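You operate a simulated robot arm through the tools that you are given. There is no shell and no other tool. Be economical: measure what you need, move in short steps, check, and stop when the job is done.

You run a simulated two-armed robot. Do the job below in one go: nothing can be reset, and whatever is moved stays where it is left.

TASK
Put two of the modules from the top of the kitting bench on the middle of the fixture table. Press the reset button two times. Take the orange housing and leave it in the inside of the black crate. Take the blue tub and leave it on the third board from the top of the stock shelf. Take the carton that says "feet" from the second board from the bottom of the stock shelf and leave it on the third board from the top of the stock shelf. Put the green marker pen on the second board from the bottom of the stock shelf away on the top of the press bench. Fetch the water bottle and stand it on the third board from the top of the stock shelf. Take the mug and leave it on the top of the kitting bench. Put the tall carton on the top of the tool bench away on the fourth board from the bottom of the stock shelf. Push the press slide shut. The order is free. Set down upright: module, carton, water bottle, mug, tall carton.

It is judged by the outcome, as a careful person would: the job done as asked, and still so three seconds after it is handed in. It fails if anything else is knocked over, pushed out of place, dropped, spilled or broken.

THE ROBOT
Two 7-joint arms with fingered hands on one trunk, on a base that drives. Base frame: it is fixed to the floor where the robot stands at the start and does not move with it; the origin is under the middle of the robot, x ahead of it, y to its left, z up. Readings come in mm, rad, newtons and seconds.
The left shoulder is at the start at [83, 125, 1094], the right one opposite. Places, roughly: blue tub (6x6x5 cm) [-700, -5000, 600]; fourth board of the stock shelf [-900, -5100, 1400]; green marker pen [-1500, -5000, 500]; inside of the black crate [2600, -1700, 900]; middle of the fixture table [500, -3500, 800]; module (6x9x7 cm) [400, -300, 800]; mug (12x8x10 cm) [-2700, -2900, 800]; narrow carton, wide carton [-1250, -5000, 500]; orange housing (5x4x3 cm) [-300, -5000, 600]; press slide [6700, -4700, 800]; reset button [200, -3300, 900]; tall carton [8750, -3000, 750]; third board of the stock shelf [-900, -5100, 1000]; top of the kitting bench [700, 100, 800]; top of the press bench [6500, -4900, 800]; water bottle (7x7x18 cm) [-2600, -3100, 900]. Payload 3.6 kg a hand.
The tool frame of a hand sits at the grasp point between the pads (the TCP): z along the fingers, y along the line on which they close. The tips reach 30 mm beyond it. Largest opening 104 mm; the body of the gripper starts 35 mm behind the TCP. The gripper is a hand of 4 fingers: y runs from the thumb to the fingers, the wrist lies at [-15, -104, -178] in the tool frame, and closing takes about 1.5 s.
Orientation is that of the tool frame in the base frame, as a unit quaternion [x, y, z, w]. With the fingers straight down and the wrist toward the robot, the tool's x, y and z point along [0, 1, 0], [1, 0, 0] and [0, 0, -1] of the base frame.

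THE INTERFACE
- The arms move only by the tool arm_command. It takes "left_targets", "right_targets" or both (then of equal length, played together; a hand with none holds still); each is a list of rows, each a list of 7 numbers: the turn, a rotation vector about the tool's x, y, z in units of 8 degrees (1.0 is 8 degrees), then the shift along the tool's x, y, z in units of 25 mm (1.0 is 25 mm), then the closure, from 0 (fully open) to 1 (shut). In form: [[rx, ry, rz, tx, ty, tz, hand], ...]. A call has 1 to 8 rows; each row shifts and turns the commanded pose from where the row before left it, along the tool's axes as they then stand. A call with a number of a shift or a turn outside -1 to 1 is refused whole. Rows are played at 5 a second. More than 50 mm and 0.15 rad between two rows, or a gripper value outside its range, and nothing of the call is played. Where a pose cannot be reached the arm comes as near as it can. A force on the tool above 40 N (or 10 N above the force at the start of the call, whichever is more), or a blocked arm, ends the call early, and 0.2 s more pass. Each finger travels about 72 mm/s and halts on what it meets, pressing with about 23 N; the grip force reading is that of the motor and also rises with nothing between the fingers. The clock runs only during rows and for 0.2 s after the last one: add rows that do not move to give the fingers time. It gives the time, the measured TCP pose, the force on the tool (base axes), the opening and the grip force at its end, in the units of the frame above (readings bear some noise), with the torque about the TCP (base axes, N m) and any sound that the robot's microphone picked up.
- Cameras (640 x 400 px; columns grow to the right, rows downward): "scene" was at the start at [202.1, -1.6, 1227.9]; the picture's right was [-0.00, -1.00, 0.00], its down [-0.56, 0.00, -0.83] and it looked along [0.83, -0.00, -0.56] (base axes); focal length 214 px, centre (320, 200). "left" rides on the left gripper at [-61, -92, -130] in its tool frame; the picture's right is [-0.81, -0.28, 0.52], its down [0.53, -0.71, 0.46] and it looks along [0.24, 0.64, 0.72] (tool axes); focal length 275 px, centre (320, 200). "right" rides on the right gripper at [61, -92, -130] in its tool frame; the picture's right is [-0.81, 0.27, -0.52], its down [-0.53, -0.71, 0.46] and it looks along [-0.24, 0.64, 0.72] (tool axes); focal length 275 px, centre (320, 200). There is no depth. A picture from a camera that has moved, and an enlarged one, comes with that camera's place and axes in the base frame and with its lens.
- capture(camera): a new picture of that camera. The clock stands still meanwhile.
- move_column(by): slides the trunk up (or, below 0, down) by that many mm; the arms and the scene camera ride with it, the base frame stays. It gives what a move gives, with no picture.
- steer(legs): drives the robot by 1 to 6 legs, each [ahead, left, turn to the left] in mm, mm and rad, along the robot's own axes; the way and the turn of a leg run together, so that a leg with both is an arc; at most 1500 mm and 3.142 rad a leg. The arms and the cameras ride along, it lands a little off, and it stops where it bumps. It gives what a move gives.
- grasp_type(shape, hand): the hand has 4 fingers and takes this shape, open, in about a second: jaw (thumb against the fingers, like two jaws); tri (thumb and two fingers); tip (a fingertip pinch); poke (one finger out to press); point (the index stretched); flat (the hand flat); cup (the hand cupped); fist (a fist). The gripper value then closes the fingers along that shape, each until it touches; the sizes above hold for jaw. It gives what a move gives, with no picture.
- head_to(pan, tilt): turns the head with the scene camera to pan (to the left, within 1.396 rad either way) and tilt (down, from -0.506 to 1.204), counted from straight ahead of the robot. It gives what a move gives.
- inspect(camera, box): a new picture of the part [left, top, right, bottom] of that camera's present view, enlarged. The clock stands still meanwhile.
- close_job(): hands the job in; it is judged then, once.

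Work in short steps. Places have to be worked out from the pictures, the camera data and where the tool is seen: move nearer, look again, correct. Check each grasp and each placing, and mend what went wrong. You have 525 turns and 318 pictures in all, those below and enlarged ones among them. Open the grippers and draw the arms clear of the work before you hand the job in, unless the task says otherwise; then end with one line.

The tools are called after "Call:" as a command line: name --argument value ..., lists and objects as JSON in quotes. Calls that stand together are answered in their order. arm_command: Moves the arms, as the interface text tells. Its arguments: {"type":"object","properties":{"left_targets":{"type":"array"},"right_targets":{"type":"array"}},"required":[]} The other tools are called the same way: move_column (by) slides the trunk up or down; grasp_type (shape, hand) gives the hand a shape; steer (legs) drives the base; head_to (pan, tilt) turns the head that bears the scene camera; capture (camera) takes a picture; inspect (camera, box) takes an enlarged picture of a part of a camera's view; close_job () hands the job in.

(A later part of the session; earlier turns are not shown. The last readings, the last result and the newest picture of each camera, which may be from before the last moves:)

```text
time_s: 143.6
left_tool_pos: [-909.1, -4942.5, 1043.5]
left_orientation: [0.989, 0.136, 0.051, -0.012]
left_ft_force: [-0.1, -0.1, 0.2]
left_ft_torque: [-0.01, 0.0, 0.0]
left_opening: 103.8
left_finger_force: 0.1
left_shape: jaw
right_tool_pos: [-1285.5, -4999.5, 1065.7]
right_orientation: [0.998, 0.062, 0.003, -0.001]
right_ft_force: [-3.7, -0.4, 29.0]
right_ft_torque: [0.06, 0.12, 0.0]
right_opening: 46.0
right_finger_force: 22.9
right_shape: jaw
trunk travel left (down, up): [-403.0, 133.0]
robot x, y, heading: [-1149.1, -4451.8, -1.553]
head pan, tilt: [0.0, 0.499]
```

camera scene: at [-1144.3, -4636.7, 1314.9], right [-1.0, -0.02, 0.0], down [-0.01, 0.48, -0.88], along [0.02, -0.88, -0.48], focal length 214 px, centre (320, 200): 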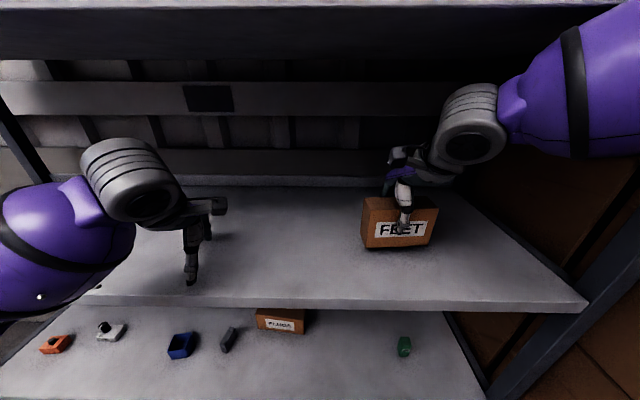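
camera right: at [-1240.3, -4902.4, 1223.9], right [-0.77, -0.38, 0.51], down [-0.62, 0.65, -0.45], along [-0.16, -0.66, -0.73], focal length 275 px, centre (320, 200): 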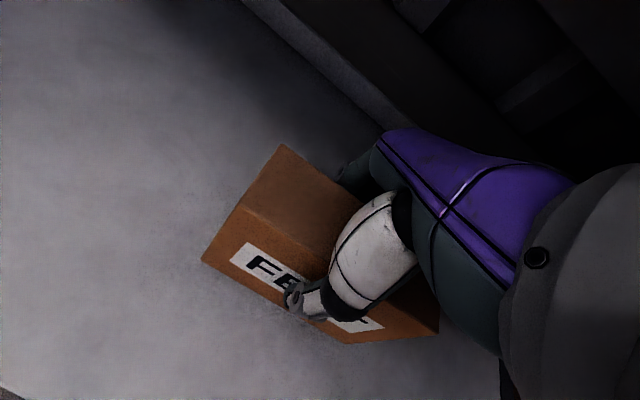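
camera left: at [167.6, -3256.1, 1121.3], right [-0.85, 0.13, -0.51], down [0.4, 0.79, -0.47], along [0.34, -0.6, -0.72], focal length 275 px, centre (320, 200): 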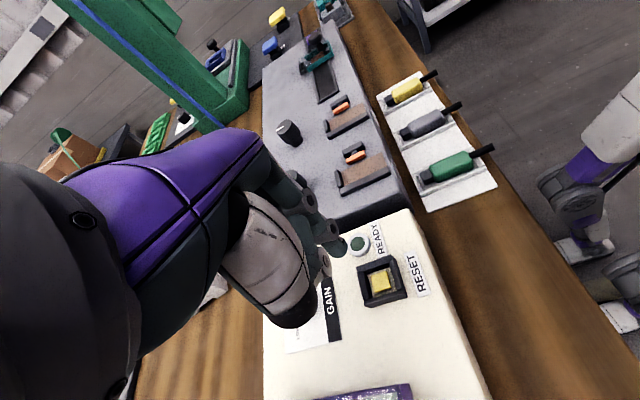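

It has made contact. I ease up slightly, open, and lift straight off.

Call:
arm_command --right_targets '[[0, 0, 0, 0, 0, -0.15, 1], [0, 0, 0, 0, 0, 0, 0.6], [0, 0, 0, 0, 0, 0, 0], [0, 0, 0, 0, 0, 0, 0], [0, 0, 0, 0, 0, 0, 0], [0, 0, 0, 0, 0, 0, 0]]'

Call:
arm_command --right_targets '[[0, 0, 0, 0, 0, -0.6, 0], [0, 0, 0, 0, 0, -0.8, 0], [0, 0, 0, 0, 0, -0.8, 0]]'

Call:
capture --camera "scene"

```text
time_s: 145.0
left_tool_pos: [-908.3, -4942.4, 1042.8]
left_orientation: [0.989, 0.136, 0.051, -0.014]
left_ft_force: [0.6, 0.0, 0.1]
left_ft_torque: [0.0, -0.04, 0.01]
left_opening: 103.8
left_finger_force: 0.0
left_shape: jaw
right_tool_pos: [-1286.7, -4998.2, 1065.6]
right_orientation: [0.998, 0.062, 0.001, -0.008]
right_ft_force: [0.2, -0.1, -0.2]
right_ft_torque: [-0.02, -0.03, 0.0]
right_opening: 103.4
right_finger_force: 0.1
right_shape: jaw
trunk travel left (down, up): [-403.0, 133.0]
robot x, y, heading: [-1144.0, -4447.9, -1.55]
head pan, tilt: [0.0, 0.499]
```

```text
time_s: 145.8
left_tool_pos: [-906.5, -4942.2, 1038.8]
left_orientation: [0.989, 0.135, 0.051, -0.015]
left_ft_force: [0.9, -0.3, 0.0]
left_ft_torque: [0.0, -0.01, 0.02]
left_opening: 104.1
left_finger_force: 0.1
left_shape: jaw
right_tool_pos: [-1284.7, -4989.7, 1103.1]
right_orientation: [0.997, 0.066, -0.004, -0.028]
right_ft_force: [-0.2, 0.7, -0.3]
right_ft_torque: [-0.01, 0.01, 0.02]
right_opening: 103.7
right_finger_force: 0.1
right_shape: jaw
trunk travel left (down, up): [-403.0, 133.0]
robot x, y, heading: [-1144.4, -4446.1, -1.551]
head pan, tilt: [0.0, 0.499]
```

```text
238 pictures are left
camera scene: at [-1142.2, -4635.9, 1312.9], right [-1.0, -0.02, 0.0], down [-0.01, 0.48, -0.88], along [0.02, -0.88, -0.48], focal length 214 px, centre (320, 200)
```

scene: 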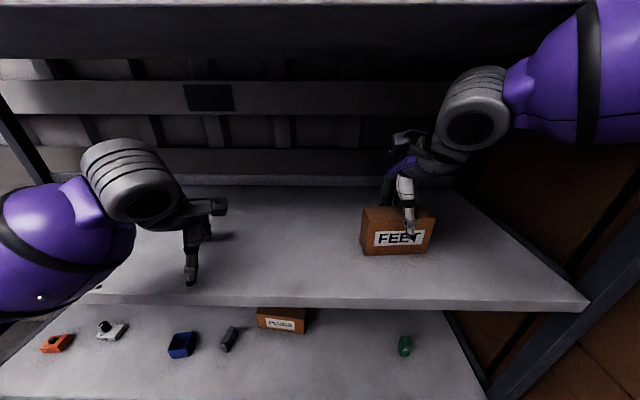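

The elbow seems to brush board 4's edge, so I can't lift fully. Instead I relax slightly and slide the open hand sideways along the carton's long axis, off its left end.

Call:
arm_command --right_targets '[[0, 0, 0, 0, 0, 0.9, 0], [0, 0, 0, 0, 0, 0, 0]]'

Call:
capture --camera "right"

```text
time_s: 146.4
left_tool_pos: [-907.9, -4943.2, 1043.5]
left_orientation: [0.989, 0.136, 0.051, -0.012]
left_ft_force: [0.6, 1.0, 0.1]
left_ft_torque: [0.01, 0.02, 0.0]
left_opening: 104.0
left_finger_force: 0.1
left_shape: jaw
right_tool_pos: [-1287.4, -4999.3, 1103.6]
right_orientation: [0.998, 0.062, 0.003, -0.003]
right_ft_force: [-0.5, -0.2, 0.0]
right_ft_torque: [0.0, 0.0, 0.0]
right_opening: 103.6
right_finger_force: 0.0
right_shape: jaw
trunk travel left (down, up): [-403.0, 133.0]
robot x, y, heading: [-1150.0, -4449.2, -1.55]
head pan, tilt: [0.0, 0.499]
```

```text
237 pictures are left
camera right: at [-1241.3, -4901.6, 1234.8], right [-0.77, -0.38, 0.51], down [-0.61, 0.65, -0.45], along [-0.16, -0.66, -0.73], focal length 275 px, centre (320, 200)
```

right: 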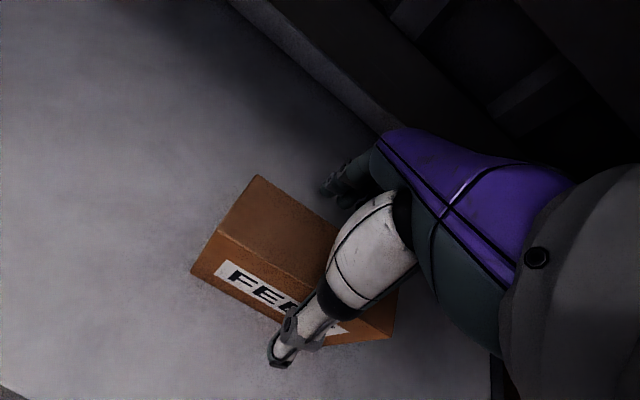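

The fingers straddle the carton with space on both sides. I slide +x along it.

Call:
arm_command --right_targets '[[0, 0, 0, 1, 0, 0, 0], [0, 0, 0, 1, 0, 0, 0], [0, 0, 0, 1, 0, 0, 0], [0, 0, 0, 1, 0, 0, 0], [0, 0, 0, 1, 0, 0, 0], [0, 0, 0, 0.6, 0, 0, 0]]'

Call:
capture --camera "scene"

```text
time_s: 147.8
left_tool_pos: [-908.7, -4944.1, 1042.0]
left_orientation: [0.989, 0.136, 0.052, -0.013]
left_ft_force: [-0.3, -0.9, 0.3]
left_ft_torque: [0.01, -0.03, -0.02]
left_opening: 103.9
left_finger_force: 0.1
left_shape: jaw
right_tool_pos: [-1182.1, -4985.6, 1099.2]
right_orientation: [0.998, 0.061, 0.001, -0.007]
right_ft_force: [-0.4, 0.3, 0.5]
right_ft_torque: [0.0, 0.05, 0.0]
right_opening: 104.0
right_finger_force: 0.1
right_shape: jaw
right hand out of reach, approached as far as the arm can: row 5, 6
trunk travel left (down, up): [-403.0, 133.0]
robot x, y, heading: [-1148.5, -4450.6, -1.55]
head pan, tilt: [0.0, 0.499]
```

```text
236 pictures are left
camera scene: at [-1144.3, -4636.5, 1314.9], right [-1.0, -0.02, 0.0], down [-0.01, 0.48, -0.88], along [0.02, -0.88, -0.48], focal length 214 px, centre (320, 200)
```

scene: 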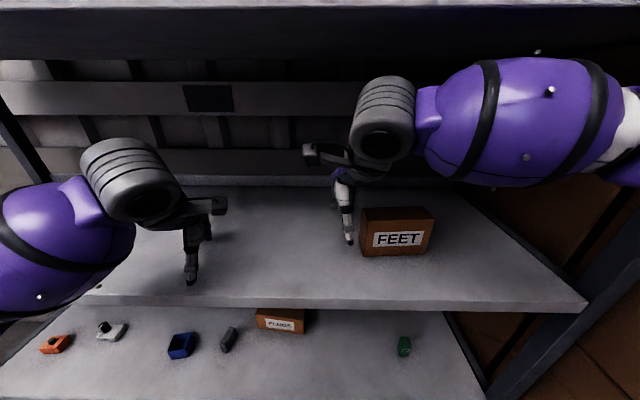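

I strafe the base left 50 mm to clear the carton, then back out.

Call:
steer --legs '[[0, 50, 0], [-330, 0, 0]]'

Call:
capture --camera "scene"

```text
time_s: 150.5
left_tool_pos: [-866.8, -4617.4, 1042.4]
left_orientation: [0.99, 0.131, 0.051, -0.012]
left_ft_force: [-0.7, -0.1, 0.2]
left_ft_torque: [-0.04, 0.02, 0.0]
left_opening: 104.1
left_finger_force: 0.1
left_shape: jaw
right_tool_pos: [-1141.4, -4656.1, 1099.2]
right_orientation: [0.998, 0.057, 0.003, -0.007]
right_ft_force: [0.4, -1.0, 0.3]
right_ft_torque: [-0.02, 0.02, 0.04]
right_opening: 103.5
right_finger_force: 0.0
right_shape: jaw
trunk travel left (down, up): [-403.0, 133.0]
robot x, y, heading: [-1102.1, -4121.3, -1.559]
head pan, tilt: [0.0, 0.499]
```

```text
235 pictures are left
camera scene: at [-1099.7, -4307.6, 1315.0], right [-1.0, -0.01, 0.0], down [0.0, 0.48, -0.88], along [0.01, -0.88, -0.48], focal length 214 px, centre (320, 200)
```

scene: 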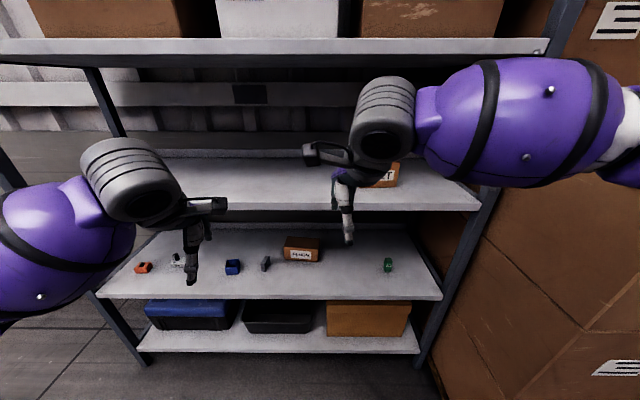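

FEET is placed upright. Next is the blue tub at about (-707,-4990). I lower the trunk, draw the right hand aside, and move in front of the tub.

Call:
steer --legs '[[0, 195, -0.012]]'

Call:
move_column --by -330

Call:
arm_command --right_targets '[[0, 0, 0, -1, -0.7, 0, 0], [0, 0, 0, -1, -0.7, 0, 0], [0, 0, 0, -1, -0.7, 0, 0], [0, 0, 0, -1, -0.7, 0, 0], [0, 0, 0, -1, -0.7, 0, 0], [0, 0, 0, -1, -0.7, 0, 0], [0, 0, 0, -1, 0, 0, 0]]'

Call:
capture --camera "scene"

```text
time_s: 152.0
left_tool_pos: [-690.1, -4619.8, 1042.0]
left_orientation: [0.991, 0.123, 0.052, -0.013]
left_ft_force: [-1.0, -0.4, -0.6]
left_ft_torque: [-0.03, 0.01, -0.01]
left_opening: 103.6
left_finger_force: 0.1
left_shape: jaw
right_tool_pos: [-963.8, -4655.9, 1097.8]
right_orientation: [0.999, 0.049, 0.001, -0.007]
right_ft_force: [-0.2, -0.4, -0.3]
right_ft_torque: [0.0, 0.02, -0.01]
right_opening: 103.5
right_finger_force: 0.1
right_shape: jaw
trunk travel left (down, up): [-403.0, 133.0]
robot x, y, heading: [-920.5, -4123.8, -1.579]
head pan, tilt: [0.0, 0.499]
```

```text
time_s: 155.3
left_tool_pos: [-689.2, -4620.4, 712.8]
left_orientation: [0.991, 0.125, 0.053, -0.013]
left_ft_force: [0.1, -0.3, 0.2]
left_ft_torque: [0.0, -0.04, 0.03]
left_opening: 104.1
left_finger_force: 0.1
left_shape: jaw
right_tool_pos: [-964.7, -4654.2, 768.4]
right_orientation: [0.999, 0.049, 0.003, -0.008]
right_ft_force: [0.3, 0.2, 0.4]
right_ft_torque: [-0.01, -0.04, -0.01]
right_opening: 103.6
right_finger_force: 0.0
right_shape: jaw
trunk travel left (down, up): [-73.0, 463.0]
robot x, y, heading: [-916.2, -4119.0, -1.578]
head pan, tilt: [0.0, 0.499]
```

```text
time_s: 156.9
left_tool_pos: [-690.3, -4620.7, 713.1]
left_orientation: [0.991, 0.124, 0.052, -0.013]
left_ft_force: [-0.2, 0.7, -0.4]
left_ft_torque: [0.0, -0.03, -0.01]
left_opening: 104.2
left_finger_force: 0.0
left_shape: jaw
right_tool_pos: [-1153.0, -4576.6, 771.7]
right_orientation: [0.999, 0.051, 0.002, -0.007]
right_ft_force: [-0.2, -0.2, 0.1]
right_ft_torque: [0.0, -0.02, 0.02]
right_opening: 103.5
right_finger_force: 0.1
right_shape: jaw
right hand out of reach, approached as far as the arm can: row 6
trunk travel left (down, up): [-73.0, 463.0]
robot x, y, heading: [-918.7, -4122.1, -1.577]
head pan, tilt: [0.0, 0.499]
```

```text
234 pictures are left
camera scene: at [-918.8, -4405.9, 965.9], right [-1.0, 0.01, 0.0], down [0.0, 0.48, -0.88], along [0.0, -0.88, -0.48], focal length 214 px, centre (320, 200)
```

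scene: 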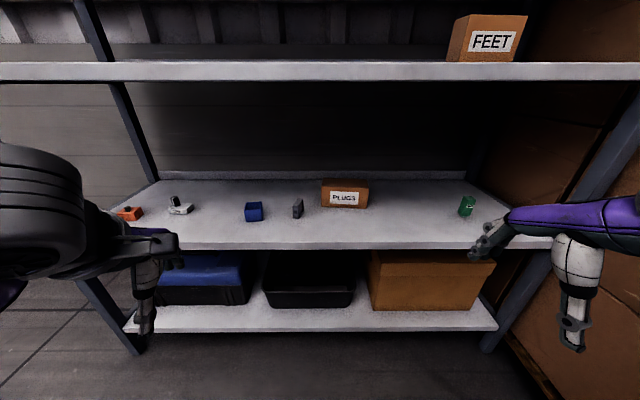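

I drive in and bring the left hand over the tub, correcting its slight tilt.

Call:
steer --legs '[[215, 0, 0.007]]'

Call:
arm_command --left_targets '[[-0.14, -0.36, 0, -0.38, 0.9, 0, 0], [-0.14, -0.36, 0, -0.38, 0.9, 0, 0], [0, 0, 0, -0.38, 0.95, 0, 0], [0, 0, 0, -0.38, 0.95, 0, 0], [0, 0, 0, -0.38, 0.95, 0, 0], [0, 0, 0, -0.38, 0.95, 0, 0]]'

Call:
capture --camera "left"

Call:
capture --camera "scene"

```text
time_s: 158.6
left_tool_pos: [-686.8, -4840.1, 712.3]
left_orientation: [0.99, 0.128, 0.052, -0.013]
left_ft_force: [-0.1, -0.2, -0.8]
left_ft_torque: [0.02, 0.0, -0.01]
left_opening: 104.1
left_finger_force: 0.1
left_shape: jaw
right_tool_pos: [-1149.8, -4800.1, 772.8]
right_orientation: [0.999, 0.053, 0.002, -0.007]
right_ft_force: [0.0, 0.2, 0.3]
right_ft_torque: [0.02, -0.01, -0.03]
right_opening: 103.7
right_finger_force: 0.2
right_shape: jaw
trunk travel left (down, up): [-73.0, 463.0]
robot x, y, heading: [-918.6, -4345.3, -1.571]
head pan, tilt: [0.0, 0.499]
```

```text
time_s: 160.0
left_tool_pos: [-708.9, -4991.0, 712.4]
left_orientation: [0.992, 0.127, 0.005, 0.013]
left_ft_force: [0.1, -0.2, 0.8]
left_ft_torque: [-0.02, -0.02, -0.05]
left_opening: 103.9
left_finger_force: 0.1
left_shape: jaw
right_tool_pos: [-1150.0, -4799.5, 772.2]
right_orientation: [0.999, 0.053, 0.003, -0.007]
right_ft_force: [-0.3, -0.9, 0.0]
right_ft_torque: [-0.02, 0.02, 0.02]
right_opening: 103.8
right_finger_force: 0.2
right_shape: jaw
trunk travel left (down, up): [-73.0, 463.0]
robot x, y, heading: [-918.3, -4340.9, -1.574]
head pan, tilt: [0.0, 0.499]
```

```text
233 pictures are left
camera left: at [-793.7, -4914.3, 840.1], right [-0.85, 0.05, -0.53], down [0.34, 0.81, -0.47], along [0.41, -0.58, -0.7], focal length 275 px, centre (320, 200)
```

left: 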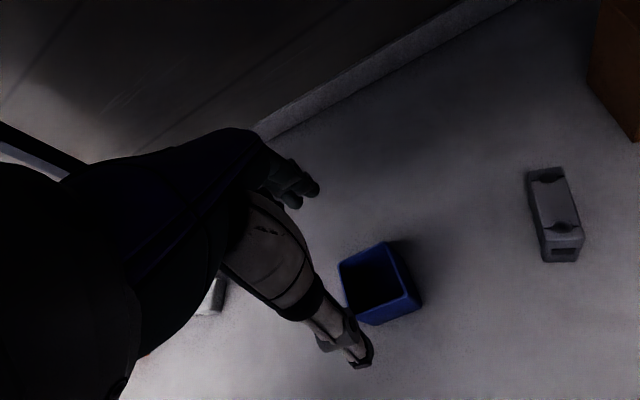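

```text
232 pictures are left
camera scene: at [-917.5, -4627.6, 965.9], right [-1.0, 0.0, 0.0], down [0.0, 0.48, -0.88], along [0.0, -0.88, -0.48], focal length 214 px, centre (320, 200)
```

scene: 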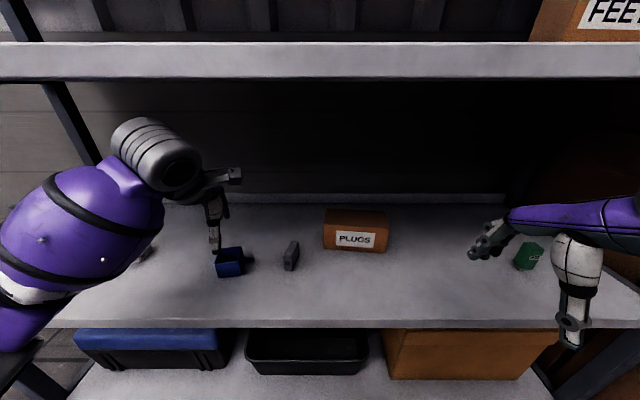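

The tub centre is (-720,-4987), and the hand yaw matches. I make a small shift, then lower and grip from outside.

Call:
arm_command --left_targets '[[0, 0, 0, -0.4, -0.26, 0, 0], [0, 0, 0, 0, 0, 0.9, 0], [0, 0, 0, 0, 0, 0.9, 0], [0, 0, 0, 0, 0, 0.9, 0], [0, 0, 0, 0, 0, 0.8, 0]]'

Call:
capture --camera "left"

```text
time_s: 161.2
left_tool_pos: [-715.9, -4991.1, 625.8]
left_orientation: [0.992, 0.127, 0.004, 0.014]
left_ft_force: [0.1, 0.3, 0.8]
left_ft_torque: [0.02, -0.02, -0.02]
left_opening: 103.8
left_finger_force: 0.1
left_shape: jaw
right_tool_pos: [-1150.4, -4800.2, 772.1]
right_orientation: [0.999, 0.053, 0.002, -0.007]
right_ft_force: [-0.3, -0.2, 0.4]
right_ft_torque: [-0.02, -0.04, -0.01]
right_opening: 104.0
right_finger_force: 0.1
right_shape: jaw
trunk travel left (down, up): [-73.0, 463.0]
robot x, y, heading: [-916.3, -4344.3, -1.57]
head pan, tilt: [0.0, 0.499]
```

```text
231 pictures are left
camera left: at [-802.1, -4914.1, 751.9], right [-0.85, 0.05, -0.53], down [0.34, 0.81, -0.47], along [0.41, -0.58, -0.7], focal length 275 px, centre (320, 200)
```

left: 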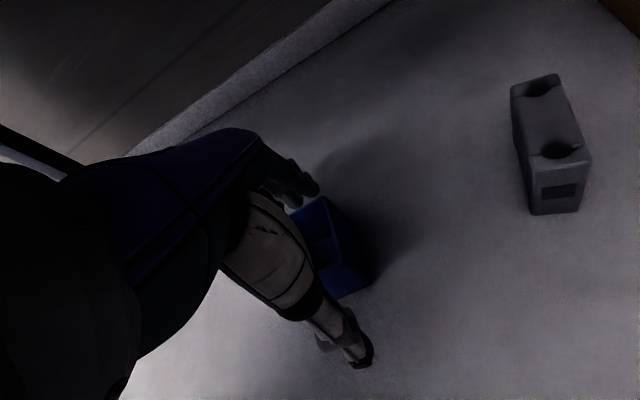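

The tub lies between the thumb and fingers, so I close.

Call:
arm_command --left_targets '[[0, 0, 0, 0, 0, 0, 0.5], [0, 0, 0, 0, 0, 0, 1], [0, 0, 0, 0, 0, 0, 1], [0, 0, 0, 0, 0, 0, 1], [0, 0, 0, 0, 0, 0, 1], [0, 0, 0, 0, 0, 0, 1], [0, 0, 0, 0, 0, 0, 1]]'

Call:
arm_command --left_targets '[[0, 0, 0, 0, 0, -0.5, 1], [0, 0, 0, 0, 0, -0.8, 1], [0, 0, 0, 0, 0, -0.8, 1], [0, 0, 0, 0, 0, -0.8, 1]]'

Call:
capture --camera "scene"

```text
time_s: 162.8
left_tool_pos: [-716.5, -4991.9, 625.5]
left_orientation: [0.992, 0.127, 0.005, 0.013]
left_ft_force: [0.2, -0.1, 0.6]
left_ft_torque: [0.02, -0.02, 0.03]
left_opening: 46.3
left_finger_force: 23.0
left_shape: jaw
right_tool_pos: [-1150.2, -4800.6, 773.6]
right_orientation: [0.999, 0.053, 0.003, -0.008]
right_ft_force: [-0.2, 0.1, 0.2]
right_ft_torque: [-0.01, 0.0, -0.02]
right_opening: 103.8
right_finger_force: 0.1
right_shape: jaw
trunk travel left (down, up): [-73.0, 463.0]
robot x, y, heading: [-916.2, -4342.9, -1.572]
head pan, tilt: [0.0, 0.499]
```

```text
time_s: 163.8
left_tool_pos: [-719.7, -4987.1, 696.5]
left_orientation: [0.992, 0.127, 0.005, 0.012]
left_ft_force: [0.4, 0.0, -0.1]
left_ft_torque: [0.01, 0.0, -0.02]
left_opening: 46.4
left_finger_force: 23.2
left_shape: jaw
right_tool_pos: [-1150.2, -4801.7, 772.4]
right_orientation: [0.999, 0.053, 0.001, -0.008]
right_ft_force: [0.6, 0.4, -0.2]
right_ft_torque: [0.01, 0.0, -0.02]
right_opening: 104.0
right_finger_force: 0.0
right_shape: jaw
trunk travel left (down, up): [-73.0, 463.0]
robot x, y, heading: [-920.1, -4340.5, -1.572]
head pan, tilt: [0.0, 0.499]
```

```text
230 pictures are left
camera scene: at [-917.5, -4627.4, 965.9], right [-1.0, 0.0, 0.0], down [0.0, 0.48, -0.88], along [0.0, -0.88, -0.48], focal length 214 px, centre (320, 200)
```

scene: 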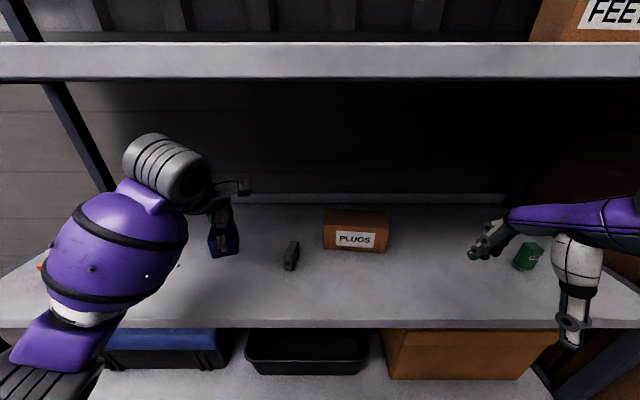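

The tub is held. I back out, raise the trunk, and drive forward onto board 3.

Call:
steer --legs '[[-240, 0, 0]]'

Call:
move_column --by 390

Call:
steer --legs '[[240, 0, 0]]'

Call:
capture --camera "scene"

```text
time_s: 165.5
left_tool_pos: [-718.3, -4750.2, 696.8]
left_orientation: [0.992, 0.128, 0.005, 0.013]
left_ft_force: [-0.9, 0.2, 0.2]
left_ft_torque: [0.0, -0.03, -0.02]
left_opening: 46.4
left_finger_force: 23.1
left_shape: jaw
right_tool_pos: [-1149.2, -4564.8, 772.7]
right_orientation: [0.998, 0.055, 0.003, -0.007]
right_ft_force: [1.1, -0.5, -0.1]
right_ft_torque: [0.02, 0.01, -0.01]
right_opening: 103.5
right_finger_force: 0.0
right_shape: jaw
trunk travel left (down, up): [-73.0, 463.0]
robot x, y, heading: [-925.2, -4106.3, -1.569]
head pan, tilt: [0.0, 0.499]
```

```text
time_s: 169.3
left_tool_pos: [-718.1, -4750.4, 1085.1]
left_orientation: [0.992, 0.128, 0.005, 0.013]
left_ft_force: [-0.2, 0.3, -0.2]
left_ft_torque: [0.0, -0.01, 0.0]
left_opening: 46.4
left_finger_force: 23.5
left_shape: jaw
right_tool_pos: [-1149.4, -4565.5, 1161.2]
right_orientation: [0.998, 0.054, 0.002, -0.008]
right_ft_force: [-0.1, -0.1, 0.6]
right_ft_torque: [-0.02, 0.01, -0.04]
right_opening: 103.8
right_finger_force: 0.0
right_shape: jaw
trunk travel left (down, up): [-463.0, 73.0]
robot x, y, heading: [-920.5, -4106.8, -1.568]
head pan, tilt: [0.0, 0.499]
```

```text
time_s: 171.1
left_tool_pos: [-718.7, -4990.3, 1086.4]
left_orientation: [0.992, 0.126, 0.005, 0.012]
left_ft_force: [0.0, 1.0, 0.2]
left_ft_torque: [0.03, 0.01, 0.03]
left_opening: 46.3
left_finger_force: 23.6
left_shape: jaw
right_tool_pos: [-1150.7, -4803.7, 1161.3]
right_orientation: [0.999, 0.053, 0.003, -0.006]
right_ft_force: [-0.2, -0.2, 0.1]
right_ft_torque: [-0.01, 0.04, -0.01]
right_opening: 104.0
right_finger_force: 0.0
right_shape: jaw
trunk travel left (down, up): [-463.0, 73.0]
robot x, y, heading: [-919.8, -4347.5, -1.57]
head pan, tilt: [0.0, 0.499]
```

```text
229 pictures are left
camera scene: at [-917.6, -4506.9, 1383.0], right [-1.0, 0.0, 0.0], down [0.0, 0.48, -0.88], along [0.0, -0.88, -0.48], focal length 214 px, centre (320, 200)
```

scene: 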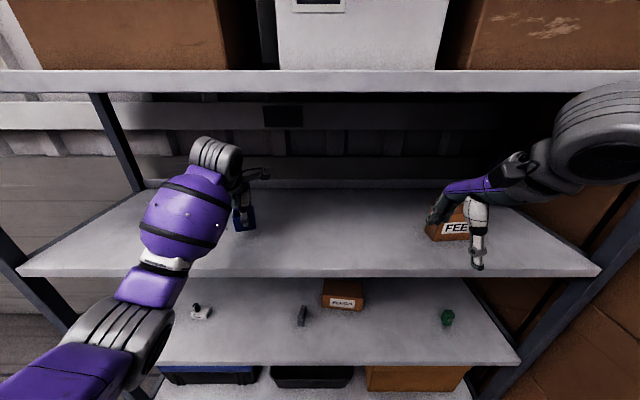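

Now I lower the tub to board 3, with contact expected around TCP z ≈ 1042.

Call:
arm_command --left_targets '[[0, 0, 0, 0, 0, 0.7, 1], [0, 0, 0, 0, 0, 0.6, 1], [0, 0, 0, 0, 0, 0.3, 1], [0, 0, 0, 0, 0, 0.15, 1]]'

```text
time_s: 172.1
left_tool_pos: [-721.4, -4991.9, 1045.4]
left_orientation: [0.992, 0.127, 0.005, 0.014]
left_ft_force: [0.0, -0.1, 3.0]
left_ft_torque: [0.11, 0.02, -0.01]
left_opening: 46.2
left_finger_force: 22.4
left_shape: jaw
right_tool_pos: [-1149.7, -4802.6, 1163.4]
right_orientation: [0.999, 0.054, 0.003, -0.007]
right_ft_force: [-0.2, 0.0, 0.7]
right_ft_torque: [0.0, 0.0, 0.02]
right_opening: 103.6
right_finger_force: 0.0
right_shape: jaw
trunk travel left (down, up): [-463.0, 73.0]
robot x, y, heading: [-920.6, -4346.7, -1.575]
head pan, tilt: [0.0, 0.499]
```

Light contact. I settle a touch more, then open and lift.

Call:
arm_command --left_targets '[[0, 0, 0, 0, 0, 0.1, 1], [0, 0, 0, 0, 0, 0, 0.7], [0, 0, 0, 0, 0, 0, 0.3], [0, 0, 0, 0, 0, 0, 0], [0, 0, 0, 0, 0, 0, 0], [0, 0, 0, 0, 0, 0, 0]]'

Call:
arm_command --left_targets '[[0, 0, 0, 0, 0, -0.6, 0], [0, 0, 0, 0, 0, -0.8, 0], [0, 0, 0, 0, 0, -0.8, 0], [0, 0, 0, 0, 0, -0.6, 0]]'

Call:
capture --camera "scene"

```text
time_s: 173.5
left_tool_pos: [-719.7, -4990.7, 1040.4]
left_orientation: [0.992, 0.127, 0.005, 0.013]
left_ft_force: [0.2, 1.1, 0.2]
left_ft_torque: [0.02, -0.03, -0.04]
left_opening: 103.5
left_finger_force: 0.0
left_shape: jaw
right_tool_pos: [-1150.7, -4804.2, 1162.3]
right_orientation: [0.999, 0.054, 0.002, -0.006]
right_ft_force: [-0.2, -0.6, -0.3]
right_ft_torque: [0.03, 0.05, 0.0]
right_opening: 103.8
right_finger_force: 0.0
right_shape: jaw
trunk travel left (down, up): [-463.0, 73.0]
robot x, y, heading: [-917.1, -4348.6, -1.57]
head pan, tilt: [0.0, 0.499]
```

```text
time_s: 174.5
left_tool_pos: [-720.7, -4990.0, 1109.8]
left_orientation: [0.992, 0.126, 0.005, 0.012]
left_ft_force: [0.3, 0.1, 0.2]
left_ft_torque: [-0.01, -0.03, -0.02]
left_opening: 103.6
left_finger_force: 0.0
left_shape: jaw
right_tool_pos: [-1151.2, -4803.3, 1161.4]
right_orientation: [0.999, 0.053, 0.001, -0.007]
right_ft_force: [0.5, 1.2, -0.1]
right_ft_torque: [0.01, 0.01, -0.01]
right_opening: 103.8
right_finger_force: 0.0
right_shape: jaw
trunk travel left (down, up): [-463.0, 73.0]
robot x, y, heading: [-918.1, -4342.5, -1.568]
head pan, tilt: [0.0, 0.499]
```

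```text
228 pictures are left
camera scene: at [-917.7, -4506.6, 1383.0], right [-1.0, 0.0, 0.0], down [0.0, 0.48, -0.88], along [0.0, -0.88, -0.48], focal length 214 px, centre (320, 200)
```

scene: 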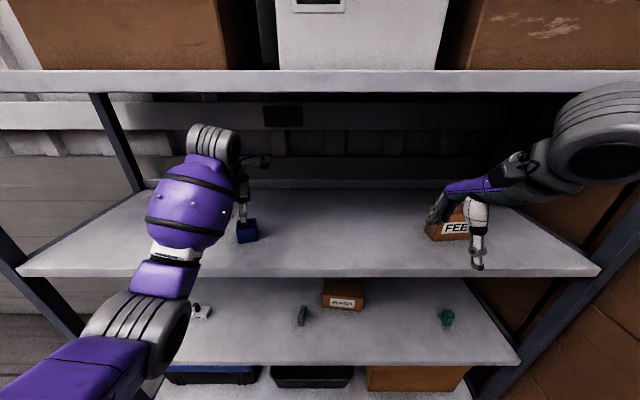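

The tub is on board 3. I back out and turn right to look toward the bench with the mug and bottle.

Call:
steer --legs '[[-300, 0, 0]]'

Call:
head_to --pan -1.39 --tilt 0.3

Call:
capture --camera "scene"

```text
time_s: 176.5
left_tool_pos: [-722.8, -4696.3, 1110.3]
left_orientation: [0.992, 0.124, 0.005, 0.014]
left_ft_force: [-0.3, -0.6, 0.7]
left_ft_torque: [-0.01, -0.01, -0.02]
left_opening: 103.8
left_finger_force: 0.1
left_shape: jaw
right_tool_pos: [-1152.3, -4509.1, 1162.2]
right_orientation: [0.999, 0.051, 0.002, -0.007]
right_ft_force: [0.6, -1.0, 0.2]
right_ft_torque: [-0.03, 0.0, 0.0]
right_opening: 104.0
right_finger_force: 0.1
right_shape: jaw
trunk travel left (down, up): [-463.0, 73.0]
robot x, y, heading: [-920.7, -4053.1, -1.573]
head pan, tilt: [0.0, 0.499]
```

```text
time_s: 178.0
left_tool_pos: [-722.6, -4698.1, 1109.7]
left_orientation: [0.992, 0.125, 0.005, 0.013]
left_ft_force: [0.3, 0.7, -0.1]
left_ft_torque: [0.0, 0.0, 0.01]
left_opening: 103.5
left_finger_force: 0.0
left_shape: jaw
right_tool_pos: [-1151.5, -4508.5, 1163.0]
right_orientation: [0.999, 0.05, 0.002, -0.007]
right_ft_force: [-0.1, 0.6, 0.7]
right_ft_torque: [-0.01, 0.02, -0.03]
right_opening: 103.6
right_finger_force: 0.1
right_shape: jaw
trunk travel left (down, up): [-463.0, 73.0]
robot x, y, heading: [-920.0, -4055.2, -1.575]
head pan, tilt: [-1.389, 0.3]
```

```text
227 pictures are left
camera scene: at [-1009.4, -4139.2, 1401.4], right [-0.18, 0.98, 0.0], down [0.29, 0.05, -0.96], along [-0.94, -0.17, -0.3], focal length 214 px, centre (320, 200)
```

scene: 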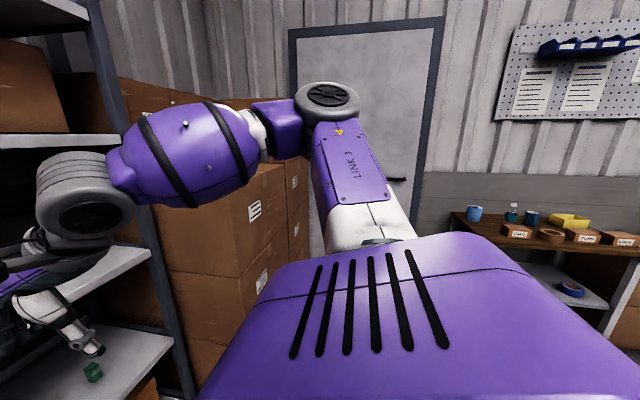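

I'll turn to face the west wall bench and look.

Call:
steer --legs '[[0, 0, -1.571]]'

Call:
head_to --pan -0.4 --tilt 0.4

Call:
capture --camera "scene"

```text
time_s: 182.2
left_tool_pos: [-1559.8, -4260.1, 1111.1]
left_orientation: [0.795, -0.606, -0.005, 0.013]
left_ft_force: [0.7, -0.4, -0.3]
left_ft_torque: [0.02, -0.04, 0.01]
left_opening: 103.5
left_finger_force: 0.1
left_shape: jaw
right_tool_pos: [-1379.2, -3828.6, 1162.5]
right_orientation: [0.748, -0.663, 0.007, -0.003]
right_ft_force: [0.2, -0.6, 0.1]
right_ft_torque: [-0.02, 0.0, -0.02]
right_opening: 103.6
right_finger_force: 0.0
right_shape: jaw
trunk travel left (down, up): [-463.0, 73.0]
robot x, y, heading: [-919.5, -4056.2, -3.123]
head pan, tilt: [-1.389, 0.3]
```

```text
time_s: 183.4
left_tool_pos: [-1559.0, -4261.0, 1110.0]
left_orientation: [0.795, -0.606, -0.006, 0.012]
left_ft_force: [0.0, -0.1, 0.2]
left_ft_torque: [0.05, -0.01, -0.04]
left_opening: 103.8
left_finger_force: 0.1
left_shape: jaw
right_tool_pos: [-1380.5, -3828.6, 1162.7]
right_orientation: [0.749, -0.663, 0.006, -0.004]
right_ft_force: [0.1, 0.5, -0.5]
right_ft_torque: [0.01, 0.01, 0.0]
right_opening: 103.7
right_finger_force: 0.0
right_shape: jaw
trunk travel left (down, up): [-463.0, 73.0]
robot x, y, heading: [-917.3, -4051.9, -3.125]
head pan, tilt: [-0.4, 0.4]
```

```text
226 pictures are left
camera scene: at [-1071.7, -4020.3, 1392.1], right [0.38, 0.93, 0.0], down [0.36, -0.15, -0.92], along [-0.85, 0.35, -0.39], focal length 214 px, centre (320, 200)
```

scene: 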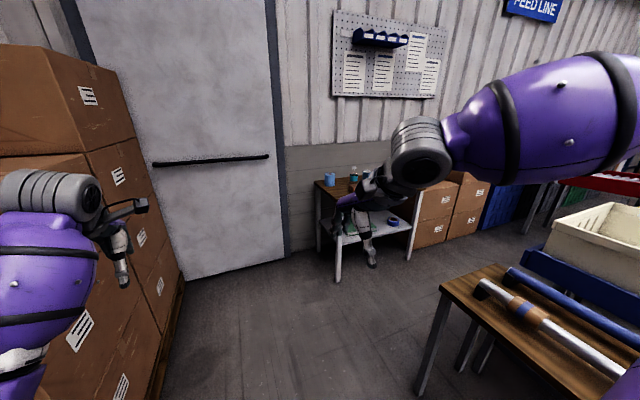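

A tool table stands at x>-1457, y>-3390, and the bench with mug and bottle has its front at x≈-2420. I drive west, then strafe north past the table corner.

Call:
steer --legs '[[860, 0, -0.016], [0, -800, 0]]'

Call:
head_to --pan 0 --tilt 0.6

Call:
capture --camera "scene"

```text
time_s: 191.7
left_tool_pos: [-2420.6, -3497.4, 1109.9]
left_orientation: [0.792, -0.61, -0.005, 0.013]
left_ft_force: [0.2, 0.3, 0.2]
left_ft_torque: [0.02, -0.03, -0.01]
left_opening: 103.4
left_finger_force: 0.0
left_shape: jaw
right_tool_pos: [-2238.4, -3065.6, 1163.0]
right_orientation: [0.745, -0.667, 0.006, -0.004]
right_ft_force: [0.5, -0.6, -0.1]
right_ft_torque: [0.03, 0.01, 0.0]
right_opening: 103.6
right_finger_force: 0.0
right_shape: jaw
trunk travel left (down, up): [-463.0, 73.0]
robot x, y, heading: [-1779.9, -3296.4, -3.131]
head pan, tilt: [-0.4, 0.4]
```

```text
time_s: 192.6
left_tool_pos: [-2422.5, -3497.8, 1109.2]
left_orientation: [0.793, -0.609, -0.005, 0.012]
left_ft_force: [0.4, -0.5, 0.3]
left_ft_torque: [0.03, 0.0, 0.02]
left_opening: 103.5
left_finger_force: 0.0
left_shape: jaw
right_tool_pos: [-2237.6, -3067.3, 1162.8]
right_orientation: [0.746, -0.666, 0.007, -0.004]
right_ft_force: [0.7, -0.3, 1.4]
right_ft_torque: [-0.04, 0.02, 0.02]
right_opening: 103.8
right_finger_force: 0.1
right_shape: jaw
trunk travel left (down, up): [-463.0, 73.0]
robot x, y, heading: [-1774.5, -3293.0, -3.135]
head pan, tilt: [0.0, 0.6]
```

```text
225 pictures are left
camera scene: at [-1934.9, -3298.0, 1373.9], right [-0.01, 1.0, 0.0], down [0.56, 0.0, -0.83], along [-0.83, 0.0, -0.56], focal length 214 px, centre (320, 200)
```

scene: 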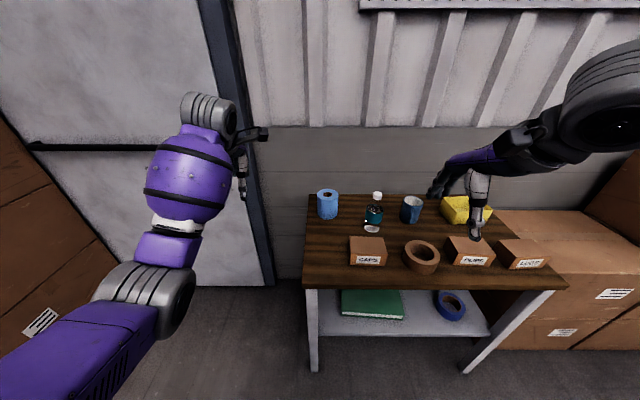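

The bottle is near (-2590,-3090) and the mug near (-2640,-2914). I position the base between them for a closer look.

Call:
steer --legs '[[0, -290, -0.007], [150, 0, 0]]'

Call:
capture --camera "scene"

Call:
inspect --camera "scene" --box '[240, 150, 400, 260]'

```text
time_s: 195.6
left_tool_pos: [-2569.7, -3199.5, 1109.6]
left_orientation: [0.792, -0.61, -0.004, 0.013]
left_ft_force: [-0.3, -0.2, 0.4]
left_ft_torque: [-0.02, 0.0, -0.01]
left_opening: 103.6
left_finger_force: 0.1
left_shape: jaw
right_tool_pos: [-2385.5, -2769.7, 1163.3]
right_orientation: [0.744, -0.668, 0.007, -0.003]
right_ft_force: [0.2, 0.0, -0.9]
right_ft_torque: [0.03, 0.04, 0.01]
right_opening: 103.7
right_finger_force: 0.1
right_shape: jaw
trunk travel left (down, up): [-463.0, 73.0]
robot x, y, heading: [-1927.6, -2997.3, -3.137]
head pan, tilt: [0.0, 0.6]
```

```text
224 pictures are left
camera scene: at [-2082.7, -3001.5, 1373.9], right [0.0, 1.0, 0.0], down [0.56, 0.0, -0.83], along [-0.83, 0.0, -0.56], focal length 214 px, centre (320, 200)
```

scene: 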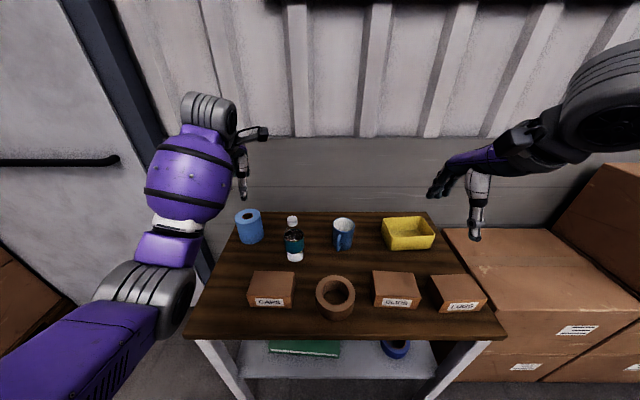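

```text
3.64 times, centred on (320, 205) of scene
camera zoom: at [-2082.7, -3001.5, 1373.9], right [0.0, 1.0, 0.0], down [0.56, 0.0, -0.83], along [-0.83, 0.0, -0.56], focal length 780 px, centre (320, 182)
```

zoom: 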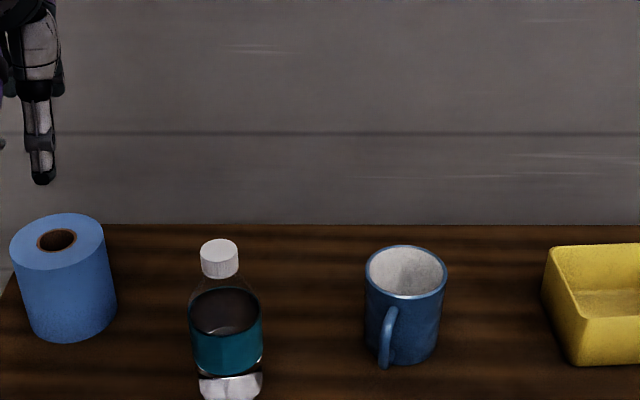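

Triangulated positions: bottle at (-2608,-3089), top 954; mug rim centre (-2671,-2917,873), handle toward the robot; bench z≈775. I turn the left hand for a 45° pitched side grasp of the bottle and the right for a top-down grasp across the mug.

Call:
arm_command --left_targets '[[0, 0, 1, 0, 0, 0, 0], [0, 0, 1, 0, 0, 0, 0], [0, 0, 1, 0, 0, 0, 0], [0, 0, 1, 0, 0, 0, 0], [0, 0, 1, 0, 0, 0, 0], [0, 0, 1, 0, 0, 0, 0], [0, 0, 1, 0, 0, 0, 0], [0, 0, 1, 0, 0, 0, 0]]' --right_targets '[[0, 0, -1, 0, 0, 0, 0], [0, 0, -1, 0, 0, 0, 0], [0, 0, -1, 0, 0, 0, 0], [0, 0, -1, 0, 0, 0, 0], [0, 0, -1, 0, 0, 0, 0], [0, 0, -1, 0, 0, 0, 0], [0, 0, -1, 0, 0, 0, 0], [0, 0, -0.46, 0, 0, 0, 0]]'

Call:
arm_command --left_targets '[[0, 0, 1, 0, 0, 0, 0], [0, 0, 1, 0, 0, 0, 0], [0, 0, 1, 0, 0, 0, 0], [0, 0, 1, 0, 0, 0, 0], [0, 0, 1, 0, 0, 0, 0], [0, 1, 0, 0, 0, 0, 0], [0, 1, 0, 0, 0, 0, 0], [0, 1, 0, 0, 0, 0, 0]]'

Call:
capture --camera "scene"

```text
time_s: 197.4
left_tool_pos: [-2571.7, -3200.5, 1110.9]
left_orientation: [-0.347, 0.938, -0.002, -0.014]
left_ft_force: [-0.7, -0.2, 0.3]
left_ft_torque: [0.0, 0.01, 0.01]
left_opening: 103.7
left_finger_force: 0.2
left_shape: jaw
right_tool_pos: [-2384.6, -2770.3, 1162.0]
right_orientation: [0.978, -0.208, 0.008, 0.0]
right_ft_force: [0.7, 0.5, -0.1]
right_ft_torque: [0.0, 0.01, -0.01]
right_opening: 103.8
right_finger_force: 0.1
right_shape: jaw
trunk travel left (down, up): [-463.0, 73.0]
robot x, y, heading: [-1926.8, -2998.9, -3.137]
head pan, tilt: [0.0, 0.6]
```

```text
time_s: 199.2
left_tool_pos: [-2551.4, -3201.4, 1106.1]
left_orientation: [-0.005, 0.975, -0.007, -0.22]
left_ft_force: [-1.1, 0.7, -0.1]
left_ft_torque: [0.01, -0.04, 0.0]
left_opening: 103.5
left_finger_force: 0.0
left_shape: jaw
left hand out of reach, approached as far as the arm can: row 5
right_tool_pos: [-2384.3, -2769.6, 1161.7]
right_orientation: [0.978, -0.209, 0.008, 0.0]
right_ft_force: [-0.1, -0.9, -0.2]
right_ft_torque: [0.03, 0.0, -0.01]
right_opening: 103.7
right_finger_force: 0.1
right_shape: jaw
trunk travel left (down, up): [-463.0, 73.0]
robot x, y, heading: [-1925.3, -3001.1, -3.138]
head pan, tilt: [0.0, 0.6]
```

```text
222 pictures are left
camera scene: at [-2082.1, -3002.0, 1373.9], right [0.0, 1.0, 0.0], down [0.56, 0.0, -0.83], along [-0.83, 0.0, -0.56], focal length 214 px, centre (320, 200)
```

scene: 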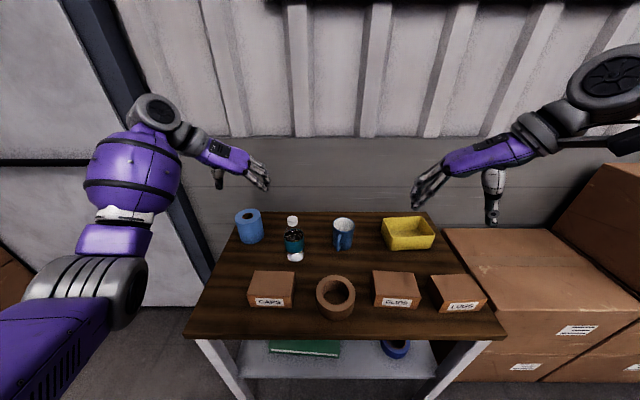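

I drive 80 mm closer, finish the rotations, and bring both hands to their pre-grasp points.

Call:
steer --legs '[[80, 0, 0]]'

Call:
arm_command --left_targets '[[0, 0.82, 0, 0, 0, 0, 0], [0, 0.82, 0, 0, 0, 0, 0], [0, 0.82, 0, 0, 0, 0, 0], [0, 0, 0, -0.9, 0.56, 0.15, 0], [0, 0, 0, -0.9, 0.56, 0.15, 0], [0, 0, 0, -0.9, 0.56, 0.15, 0], [0, 0, 0, -0.9, 0.56, 0.15, 0], [0, 0, 0, -0.9, 0.56, 0.15, 0]]' --right_targets '[[0, 0, -1, 0, 0, 0, 0], [0, 0, 0, -0.79, 0.99, 0.6, 0], [0, 0, 0, -0.79, 0.99, 0.6, 0], [0, 0, 0, -0.79, 0.99, 0.6, 0], [0, 0, 0, -0.79, 0.99, 0.6, 0], [0, 0, 0, -0.79, 0.99, 0.6, 0], [0, 0, 0, -0.79, 0.99, 0.6, 0], [0, 0, 0, -0.79, 0.99, 0.6, 0]]'

Call:
capture --camera "scene"

Call:
capture --camera "right"

Call:
capture --camera "left"

```text
time_s: 200.3
left_tool_pos: [-2631.0, -3201.0, 1106.4]
left_orientation: [-0.004, 0.976, -0.007, -0.22]
left_ft_force: [0.5, 0.9, 0.3]
left_ft_torque: [0.04, -0.04, -0.03]
left_opening: 103.6
left_finger_force: 0.0
left_shape: jaw
right_tool_pos: [-2462.1, -2769.4, 1162.0]
right_orientation: [0.978, -0.209, 0.007, 0.0]
right_ft_force: [-0.6, -0.5, 0.5]
right_ft_torque: [0.0, -0.01, 0.0]
right_opening: 103.5
right_finger_force: 0.1
right_shape: jaw
trunk travel left (down, up): [-463.0, 73.0]
robot x, y, heading: [-2003.1, -3001.6, -3.144]
head pan, tilt: [0.0, 0.6]
```

```text
time_s: 202.1
left_tool_pos: [-2566.9, -3127.1, 1014.1]
left_orientation: [-0.002, 0.923, -0.007, -0.384]
left_ft_force: [0.7, 0.3, 0.5]
left_ft_torque: [0.06, 0.04, -0.01]
left_opening: 103.6
left_finger_force: 0.0
left_shape: jaw
right_tool_pos: [-2610.9, -2882.7, 1055.0]
right_orientation: [0.99, -0.141, 0.006, 0.001]
right_ft_force: [0.6, 0.4, 0.1]
right_ft_torque: [0.01, -0.01, -0.04]
right_opening: 104.0
right_finger_force: 0.2
right_shape: jaw
right hand out of reach, approached as far as the arm can: row 7, 8
trunk travel left (down, up): [-463.0, 73.0]
robot x, y, heading: [-2002.5, -3002.5, -3.138]
head pan, tilt: [0.0, 0.6]
```

```text
221 pictures are left
camera scene: at [-2160.0, -3001.4, 1374.0], right [0.0, 1.0, 0.0], down [0.56, 0.0, -0.83], along [-0.83, 0.0, -0.56], focal length 214 px, centre (320, 200)
```

scene: 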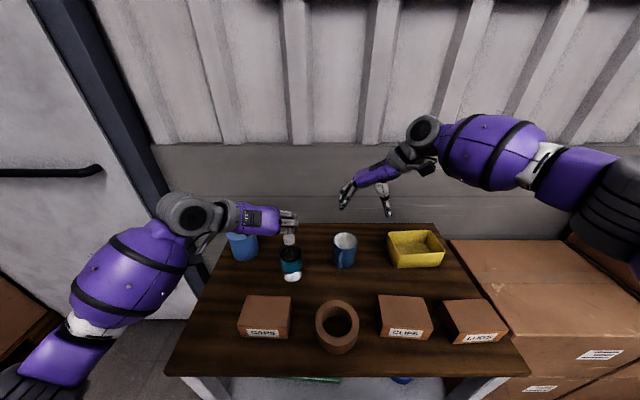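

```text
220 pictures are left
camera right: at [-2529.9, -2812.4, 1186.2], right [-0.86, -0.04, 0.51], down [-0.31, 0.83, -0.46], along [-0.41, -0.55, -0.73], focal length 275 px, centre (320, 200)
```

right: 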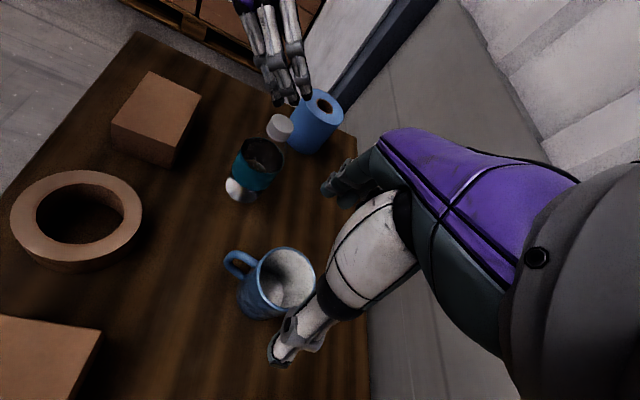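

```text
219 pictures are left
camera left: at [-2429.7, -3217.0, 1062.9], right [0.21, -0.28, -0.94], down [-0.69, -0.72, 0.07], along [-0.69, 0.63, -0.35], focal length 275 px, centre (320, 200)
```

left: 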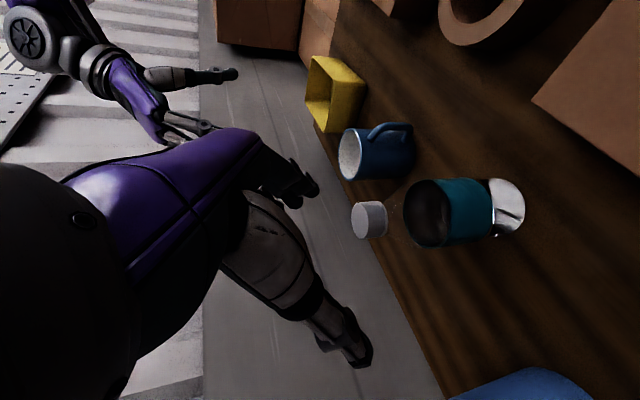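

I move the left hand back to its pre-grasp line, then bring the base 60 mm closer so the right arm can reach the mug.

Call:
arm_command --left_targets '[[0, 0, 0, -0.92, 0.3, -0.26, 0], [0, 0, 0, -0.92, 0.3, -0.26, 0], [0, 0, 0, -0.92, 0.3, -0.26, 0], [0, 0, 0, -0.92, 0.3, -0.26, 0], [0, 0, 0, -0.92, 0.3, -0.26, 0]]'

Call:
steer --legs '[[60, 0, 0]]'

Call:
capture --camera "scene"

Call:
capture --camera "left"

```text
time_s: 203.3
left_tool_pos: [-2462.1, -3090.9, 954.3]
left_orientation: [-0.003, 0.924, -0.007, -0.383]
left_ft_force: [1.2, -0.3, -1.1]
left_ft_torque: [0.01, 0.0, 0.0]
left_opening: 103.6
left_finger_force: 0.1
left_shape: jaw
right_tool_pos: [-2610.9, -2883.6, 1055.0]
right_orientation: [0.99, -0.141, 0.006, 0.001]
right_ft_force: [1.0, -0.3, -0.4]
right_ft_torque: [-0.03, -0.01, 0.03]
right_opening: 103.8
right_finger_force: 0.0
right_shape: jaw
trunk travel left (down, up): [-463.0, 73.0]
robot x, y, heading: [-2007.8, -3000.1, -3.136]
head pan, tilt: [0.0, 0.6]
```

```text
time_s: 204.2
left_tool_pos: [-2523.3, -3091.1, 952.2]
left_orientation: [-0.003, 0.924, -0.007, -0.383]
left_ft_force: [-0.8, 0.2, 0.5]
left_ft_torque: [0.0, 0.01, -0.02]
left_opening: 103.8
left_finger_force: 0.1
left_shape: jaw
right_tool_pos: [-2671.7, -2882.2, 1054.5]
right_orientation: [0.99, -0.142, 0.008, 0.0]
right_ft_force: [-0.1, 0.1, 0.0]
right_ft_torque: [-0.01, -0.04, 0.03]
right_opening: 103.8
right_finger_force: 0.0
right_shape: jaw
trunk travel left (down, up): [-463.0, 73.0]
robot x, y, heading: [-2063.3, -2999.8, -3.139]
head pan, tilt: [0.0, 0.6]
```

```text
218 pictures are left
camera scene: at [-2222.8, -3001.4, 1373.8], right [0.0, 1.0, 0.0], down [0.57, 0.0, -0.82], along [-0.82, 0.0, -0.57], focal length 214 px, centre (320, 200)
```

scene: 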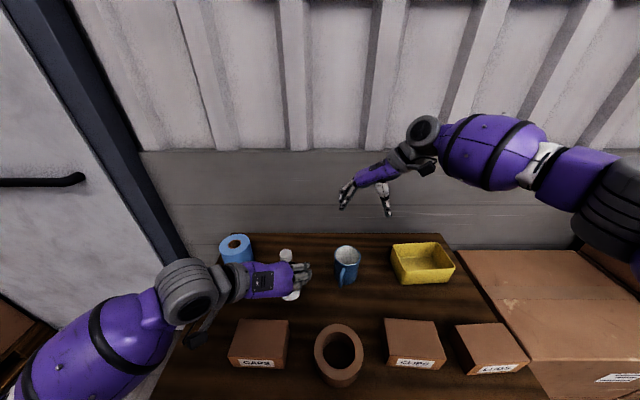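

```text
217 pictures are left
camera left: at [-2388.0, -3180.7, 1001.6], right [0.21, -0.29, -0.94], down [-0.69, -0.72, 0.06], along [-0.69, 0.63, -0.35], focal length 275 px, centre (320, 200)
```

left: 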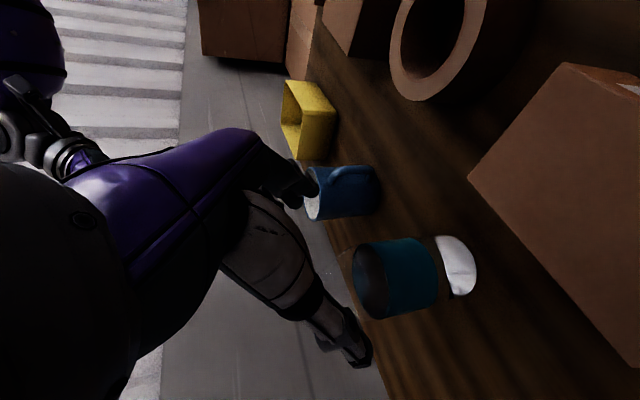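

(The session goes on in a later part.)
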